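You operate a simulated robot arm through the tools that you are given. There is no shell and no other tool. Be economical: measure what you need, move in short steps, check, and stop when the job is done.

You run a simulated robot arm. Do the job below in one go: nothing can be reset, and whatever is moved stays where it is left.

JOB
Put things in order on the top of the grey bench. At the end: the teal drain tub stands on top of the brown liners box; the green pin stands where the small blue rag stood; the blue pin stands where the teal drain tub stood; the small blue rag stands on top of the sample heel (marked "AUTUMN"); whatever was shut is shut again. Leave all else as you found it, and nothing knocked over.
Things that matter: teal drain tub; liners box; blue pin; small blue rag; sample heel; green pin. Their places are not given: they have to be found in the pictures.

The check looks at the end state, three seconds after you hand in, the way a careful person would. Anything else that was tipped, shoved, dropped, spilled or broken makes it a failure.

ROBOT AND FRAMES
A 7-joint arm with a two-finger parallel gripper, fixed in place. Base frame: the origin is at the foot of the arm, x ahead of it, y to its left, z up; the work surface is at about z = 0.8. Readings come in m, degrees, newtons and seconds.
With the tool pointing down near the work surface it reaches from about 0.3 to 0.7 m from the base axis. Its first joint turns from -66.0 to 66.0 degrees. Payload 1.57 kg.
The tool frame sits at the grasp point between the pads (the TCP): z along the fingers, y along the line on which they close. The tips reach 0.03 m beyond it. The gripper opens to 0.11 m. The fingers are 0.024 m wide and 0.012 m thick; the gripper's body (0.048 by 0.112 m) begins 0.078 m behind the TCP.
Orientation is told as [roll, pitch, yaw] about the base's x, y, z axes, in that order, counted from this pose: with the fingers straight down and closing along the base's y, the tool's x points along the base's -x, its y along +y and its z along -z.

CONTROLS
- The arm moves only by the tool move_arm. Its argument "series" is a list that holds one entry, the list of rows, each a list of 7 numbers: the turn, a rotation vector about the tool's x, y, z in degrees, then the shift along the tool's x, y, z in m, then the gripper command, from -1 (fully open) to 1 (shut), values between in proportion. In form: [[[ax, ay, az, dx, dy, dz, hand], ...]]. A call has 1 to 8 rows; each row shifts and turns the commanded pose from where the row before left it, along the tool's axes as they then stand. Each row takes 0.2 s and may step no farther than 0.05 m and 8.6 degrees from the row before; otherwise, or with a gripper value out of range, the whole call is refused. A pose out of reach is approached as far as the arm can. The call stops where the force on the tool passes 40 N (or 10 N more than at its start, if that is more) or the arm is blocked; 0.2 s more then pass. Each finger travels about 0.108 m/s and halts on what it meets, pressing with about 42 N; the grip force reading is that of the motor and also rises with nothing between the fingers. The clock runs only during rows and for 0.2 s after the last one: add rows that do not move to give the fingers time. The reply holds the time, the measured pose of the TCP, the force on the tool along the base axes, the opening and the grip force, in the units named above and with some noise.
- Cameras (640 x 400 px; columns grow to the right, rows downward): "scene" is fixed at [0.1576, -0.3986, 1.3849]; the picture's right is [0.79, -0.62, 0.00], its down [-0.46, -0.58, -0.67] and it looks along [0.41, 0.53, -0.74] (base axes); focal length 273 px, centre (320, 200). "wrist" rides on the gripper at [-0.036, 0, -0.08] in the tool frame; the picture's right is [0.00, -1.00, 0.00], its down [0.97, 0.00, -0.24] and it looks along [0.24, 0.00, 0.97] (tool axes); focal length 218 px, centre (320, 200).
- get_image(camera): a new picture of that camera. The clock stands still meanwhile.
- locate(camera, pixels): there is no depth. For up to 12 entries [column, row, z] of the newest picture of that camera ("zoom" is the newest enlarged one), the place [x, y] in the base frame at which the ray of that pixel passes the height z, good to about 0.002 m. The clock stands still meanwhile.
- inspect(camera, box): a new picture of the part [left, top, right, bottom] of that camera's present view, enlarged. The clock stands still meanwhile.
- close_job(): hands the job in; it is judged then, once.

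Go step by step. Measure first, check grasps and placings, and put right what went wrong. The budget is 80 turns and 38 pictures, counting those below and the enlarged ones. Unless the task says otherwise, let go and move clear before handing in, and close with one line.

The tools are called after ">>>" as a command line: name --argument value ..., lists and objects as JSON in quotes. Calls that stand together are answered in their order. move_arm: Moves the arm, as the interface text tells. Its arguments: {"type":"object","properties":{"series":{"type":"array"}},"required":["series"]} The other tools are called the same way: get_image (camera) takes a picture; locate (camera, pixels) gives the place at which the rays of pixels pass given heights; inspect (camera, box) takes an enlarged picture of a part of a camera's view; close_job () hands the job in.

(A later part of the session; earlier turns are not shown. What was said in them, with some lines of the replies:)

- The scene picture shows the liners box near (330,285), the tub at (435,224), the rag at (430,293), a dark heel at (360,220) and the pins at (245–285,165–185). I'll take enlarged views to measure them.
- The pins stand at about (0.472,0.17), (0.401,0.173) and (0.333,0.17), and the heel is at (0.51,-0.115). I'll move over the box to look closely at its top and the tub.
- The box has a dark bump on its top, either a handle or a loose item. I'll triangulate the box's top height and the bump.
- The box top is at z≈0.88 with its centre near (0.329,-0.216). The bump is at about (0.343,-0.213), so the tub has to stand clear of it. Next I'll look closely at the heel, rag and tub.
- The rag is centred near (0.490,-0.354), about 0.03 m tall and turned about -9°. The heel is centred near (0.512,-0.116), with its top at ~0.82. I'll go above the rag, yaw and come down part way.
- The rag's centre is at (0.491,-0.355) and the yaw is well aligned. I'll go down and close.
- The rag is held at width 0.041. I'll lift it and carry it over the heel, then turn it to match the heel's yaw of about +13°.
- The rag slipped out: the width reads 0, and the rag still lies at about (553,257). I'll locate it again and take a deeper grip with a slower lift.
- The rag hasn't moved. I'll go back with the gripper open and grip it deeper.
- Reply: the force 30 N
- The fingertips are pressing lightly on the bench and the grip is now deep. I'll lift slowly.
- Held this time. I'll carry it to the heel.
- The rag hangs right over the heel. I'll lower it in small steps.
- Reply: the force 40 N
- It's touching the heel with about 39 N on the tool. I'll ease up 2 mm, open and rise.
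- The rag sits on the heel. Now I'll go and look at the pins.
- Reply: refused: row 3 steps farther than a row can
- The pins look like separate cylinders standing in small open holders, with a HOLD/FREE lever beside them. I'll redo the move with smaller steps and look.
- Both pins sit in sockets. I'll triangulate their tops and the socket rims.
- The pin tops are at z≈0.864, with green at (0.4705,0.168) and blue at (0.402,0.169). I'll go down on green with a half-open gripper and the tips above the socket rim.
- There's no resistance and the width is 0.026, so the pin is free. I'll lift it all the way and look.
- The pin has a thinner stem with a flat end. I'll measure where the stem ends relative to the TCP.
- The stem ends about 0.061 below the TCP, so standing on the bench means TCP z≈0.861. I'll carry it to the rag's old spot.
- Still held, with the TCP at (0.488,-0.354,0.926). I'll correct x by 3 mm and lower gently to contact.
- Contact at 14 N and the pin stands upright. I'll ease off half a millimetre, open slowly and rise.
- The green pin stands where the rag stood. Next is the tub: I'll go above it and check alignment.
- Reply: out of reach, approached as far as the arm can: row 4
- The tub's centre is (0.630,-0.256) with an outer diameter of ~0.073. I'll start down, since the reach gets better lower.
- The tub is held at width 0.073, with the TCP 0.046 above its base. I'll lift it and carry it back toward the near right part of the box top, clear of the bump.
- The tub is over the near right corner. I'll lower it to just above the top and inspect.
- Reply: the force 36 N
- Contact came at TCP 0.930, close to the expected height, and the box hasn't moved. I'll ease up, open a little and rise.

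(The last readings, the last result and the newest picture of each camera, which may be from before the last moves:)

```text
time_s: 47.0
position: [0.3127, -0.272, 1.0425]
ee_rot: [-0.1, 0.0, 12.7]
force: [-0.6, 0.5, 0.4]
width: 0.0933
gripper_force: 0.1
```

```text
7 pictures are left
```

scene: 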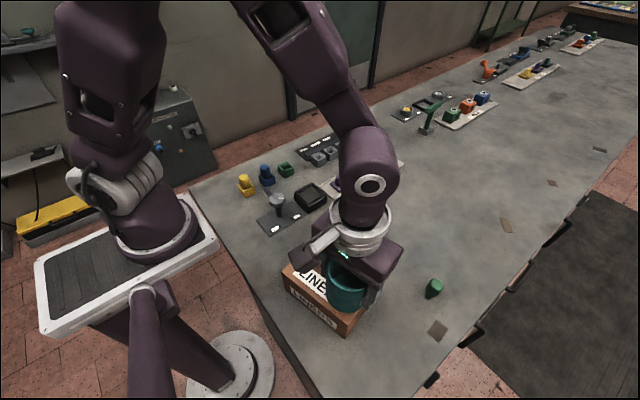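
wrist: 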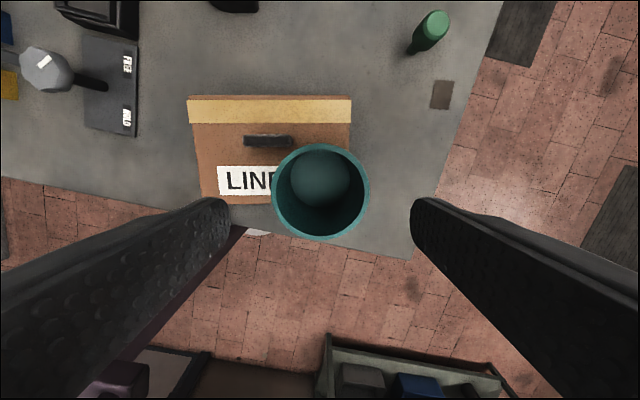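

The tub stands level beside the bump. Now for the blue pin at (0.402,0.169).

>>> move_arm --series '[[[0, 0, 6.4, 0, 0, -0.02, -0.6], [0, 0, 6.3, 0, 0, 0, -0.1], [0, 0, 0, -0.012, 0.045, 0, -0.1], [0, 0, 0, -0.012, 0.045, 0, -0.1], [0, 0, 0, -0.012, 0.045, 0, -0.1], [0, 0, 0, -0.012, 0.045, 0, -0.1], [0, 0, 0, -0.012, 0.045, 0, -0.1], [0, 0, 0, -0.012, 0.045, 0, -0.1]]]'

>>> move_arm --series '[[[0, 0, 0, -0.009, 0.045, 0, -0.1], [0, 0, 0, -0.008, 0.045, 0, -0.1], [0, 0, 0, 0, 0.045, 0, -0.1], [0, 0, 0, 0, 0.036, 0, -0.1], [0, 0, 0, 0, 0, 0.045, -0.1], [0, 0, 0, 0, 0, 0.045, -0.1], [0, 0, 0, 0, 0, 0.045, -0.1], [0, 0, 0, 0, 0, 0, -0.1]]]'

>>> get_image --camera "wrist"

```text
time_s: 48.8
position: [0.3853, 0.0007, 1.0608]
ee_rot: [0.0, 0.1, -0.1]
force: [0.4, -0.3, -0.6]
width: 0.0606
gripper_force: 0.0
```

```text
time_s: 50.6
position: [0.4036, 0.1693, 0.9272]
ee_rot: [0.0, 0.0, -0.1]
force: [-0.1, -0.1, 0.1]
width: 0.0608
gripper_force: 0.1
```

```text
6 pictures are left
```

wrist: 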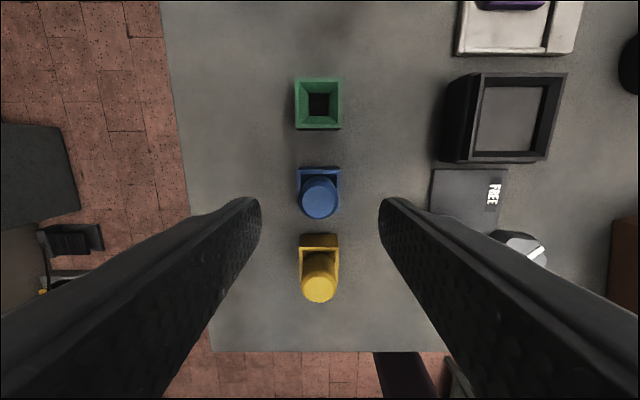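

It's well aligned. I'll go down, grip and lift.

>>> move_arm --series '[[[0, 0, 0, 0.001, 0, 0.035, -0.1], [0, 0, 0, 0, 0, 0.031, -0.1], [0, 0, 0, 0, 0, 0, 0.5], [0, 0, 0, 0, 0, 0, 1], [0, 0, 0, 0, 0, 0, 1], [0, 0, 0, 0, 0, 0, 1]]]'

>>> move_arm --series '[[[0, 0, 0, 0, 0, -0.005, 1], [0, 0, 0, 0, 0, -0.01, 1], [0, 0, 0, 0, 0, -0.02, 1], [0, 0, 0, 0, 0, -0.04, 1], [0, 0, 0, 0, 0, -0.045, 1], [0, 0, 0, 0, 0, 0, 1]]]'

```text
time_s: 52.0
position: [0.4045, 0.1692, 0.8599]
ee_rot: [0.0, 0.0, 0.0]
force: [-0.4, -0.1, 0.8]
width: 0.026
gripper_force: 36.7
```

```text
time_s: 53.4
position: [0.4021, 0.1695, 0.9843]
ee_rot: [0.0, 0.1, 0.1]
force: [-0.2, 0.2, 0.7]
width: 0.0261
gripper_force: 36.9
```

The blue pin is held. I'll carry it to the tub's old spot at (0.630,-0.256).

>>> move_arm --series '[[[0, 0, 0, -0.0228, -0.0426, 0, 1], [0, 0, 0, -0.0228, -0.0426, 0, 1], [0, 0, 0, -0.0228, -0.0426, 0, 1], [0, 0, 0, -0.0228, -0.0426, 0, 1], [0, 0, 0, -0.0228, -0.0426, 0, 1], [0, 0, 0, -0.0228, -0.0426, 0, 1], [0, 0, 0, -0.0228, -0.0426, 0, 1], [0, 0, 0, 0, 0, 0.025, 1]]]'

>>> move_arm --series '[[[0, 0, 0, -0.0228, -0.0426, 0.01, 1], [0, 0, 0, -0.0228, -0.0426, 0.01, 1], [0, 0, 0, -0.0228, -0.0426, 0.01, 1], [0, 0, 0, 0, 0, 0.03, 1], [0, 0, 0, 0, 0, 0.02, 1], [0, 0, 0, 0, 0, 0, 1], [0, 0, 0, 0, 0, 0, 1]]]'

```text
time_s: 55.2
position: [0.5642, -0.1318, 0.9577]
ee_rot: [0.1, 0.0, 0.1]
force: [0.3, 0.2, -0.6]
width: 0.0257
gripper_force: 37.0
```

```text
time_s: 56.8
position: [0.6317, -0.2563, 0.8757]
ee_rot: [0.0, 0.0, 0.0]
force: [0.1, -0.1, -0.8]
width: 0.0261
gripper_force: 37.3
```

I'm at (0.632,-0.256,0.876) with the pin still held. I'll lower in fine steps to contact.

>>> move_arm --series '[[[0, 0, 0, 0.001, 0, 0.008, 1], [0, 0, 0, 0, 0, 0.004, 1], [0, 0, 0, 0, 0, 0.0015, 1], [0, 0, 0, 0, 0, 0, 1]]]'

>>> move_arm --series '[[[0, 0, 0, 0, 0, 0.001, 1], [0, 0, 0, 0, 0, 0, 1]]]'

>>> move_arm --series '[[[0, 0, 0, 0, 0, 0.001, 1], [0, 0, 0, 0, 0, 0, 1]]]'

```text
time_s: 57.8
position: [0.6297, -0.2563, 0.863]
ee_rot: [0.0, 0.0, -0.2]
force: [-0.2, -0.3, -0.9]
width: 0.0257
gripper_force: 37.2
```

```text
time_s: 58.4
position: [0.6303, -0.2571, 0.8607]
ee_rot: [0.0, -0.1, 0.0]
force: [0.4, 0.4, -1.1]
width: 0.0259
gripper_force: 37.0
```

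```text
time_s: 59.0
position: [0.6299, -0.2566, 0.8604]
ee_rot: [0.0, 0.0, 0.1]
force: [-1.5, 0.7, 6.0]
width: 0.0261
gripper_force: 36.5
```

Light contact at 6 N. I'll open slowly and rise.

>>> move_arm --series '[[[0, 0, 0, 0, 0, 0, 0.5], [0, 0, 0, 0, 0, 0, 0.3], [0, 0, 0, 0, 0, 0, 0.1], [0, 0, 0, 0, 0, 0, -0.1], [0, 0, 0, 0, 0, 0, -0.3], [0, 0, 0, 0, 0, -0.02, -0.3], [0, 0, 0, 0, 0, -0.04, -0.3], [0, 0, 0, 0.01, 0, -0.03, -0.3]]]'

>>> move_arm --series '[[[0, 0, 0, 0.03, 0.02, -0.03, -0.3], [0, 0, 0, 0.03, 0.03, -0.02, -0.3], [0, 0, 0, 0.02, 0.04, -0.02, -0.3], [0, 0, 0, 0.02, 0.04, -0.02, -0.3], [0, 0, 0, 0.02, 0.04, 0, -0.3], [0, 0, 0, 0.01, 0.045, 0, -0.3], [0, 0, 0, 0.01, 0.045, 0, -0.3], [0, 0, 0, 0, 0, 0, -0.3]]]'

>>> get_image --camera "scene"

>>> get_image --camera "wrist"

```text
time_s: 60.8
position: [0.619, -0.256, 0.949]
ee_rot: [-0.1, 0.0, -0.1]
force: [-0.9, 0.2, 0.3]
width: 0.0714
gripper_force: 0.0
```

```text
time_s: 62.6
position: [0.4796, 0.0038, 1.0392]
ee_rot: [0.0, 0.1, -0.1]
force: [0.0, 0.3, 0.0]
width: 0.0715
gripper_force: 0.1
```

```text
5 pictures are left
```

scene: 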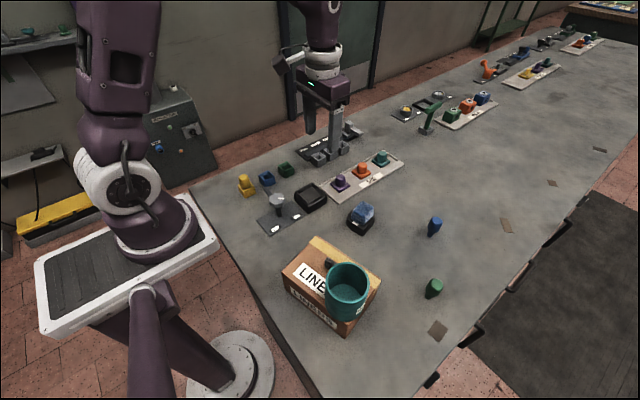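

```text
4 pictures are left
```

wrist: 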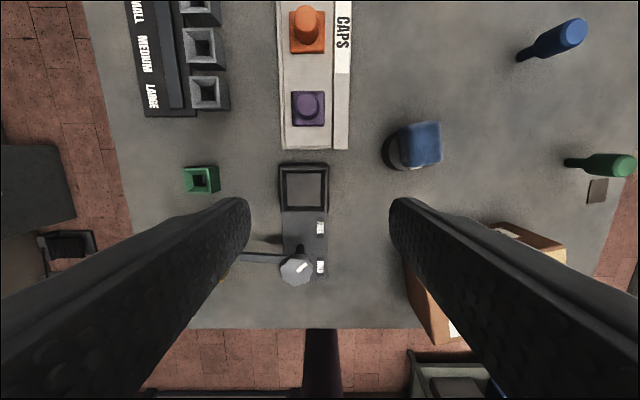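

All the pieces look in place. One last enlarged check of the rag on the heel, the pins and the tub.

>>> inspect --camera "scene" --box '[270, 190, 460, 340]'

```text
2.67 times, centred on (365, 265) of scene
```

zoom: 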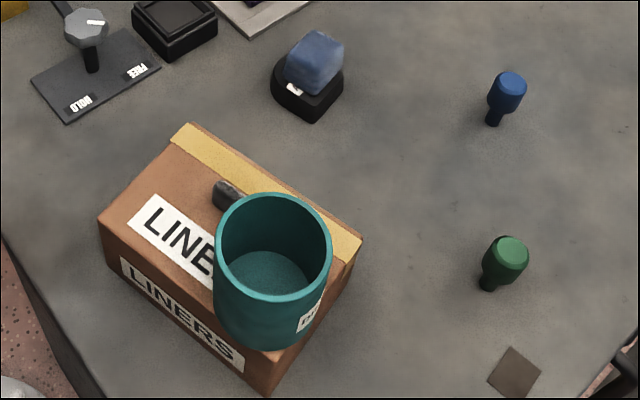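

The enlarged view shows the tub level on the box, the rag on the heel and both pins upright. Nothing else has moved and the arm is clear, so I'm handing in.

>>> close_job

```text
The job is handed in.
```

The job is handed in: the tub stands on the liners box, the rag is on the heel, the green pin is where the rag stood and the blue pin where the tub stood. I opened nothing along the way, so there was nothing to shut again.
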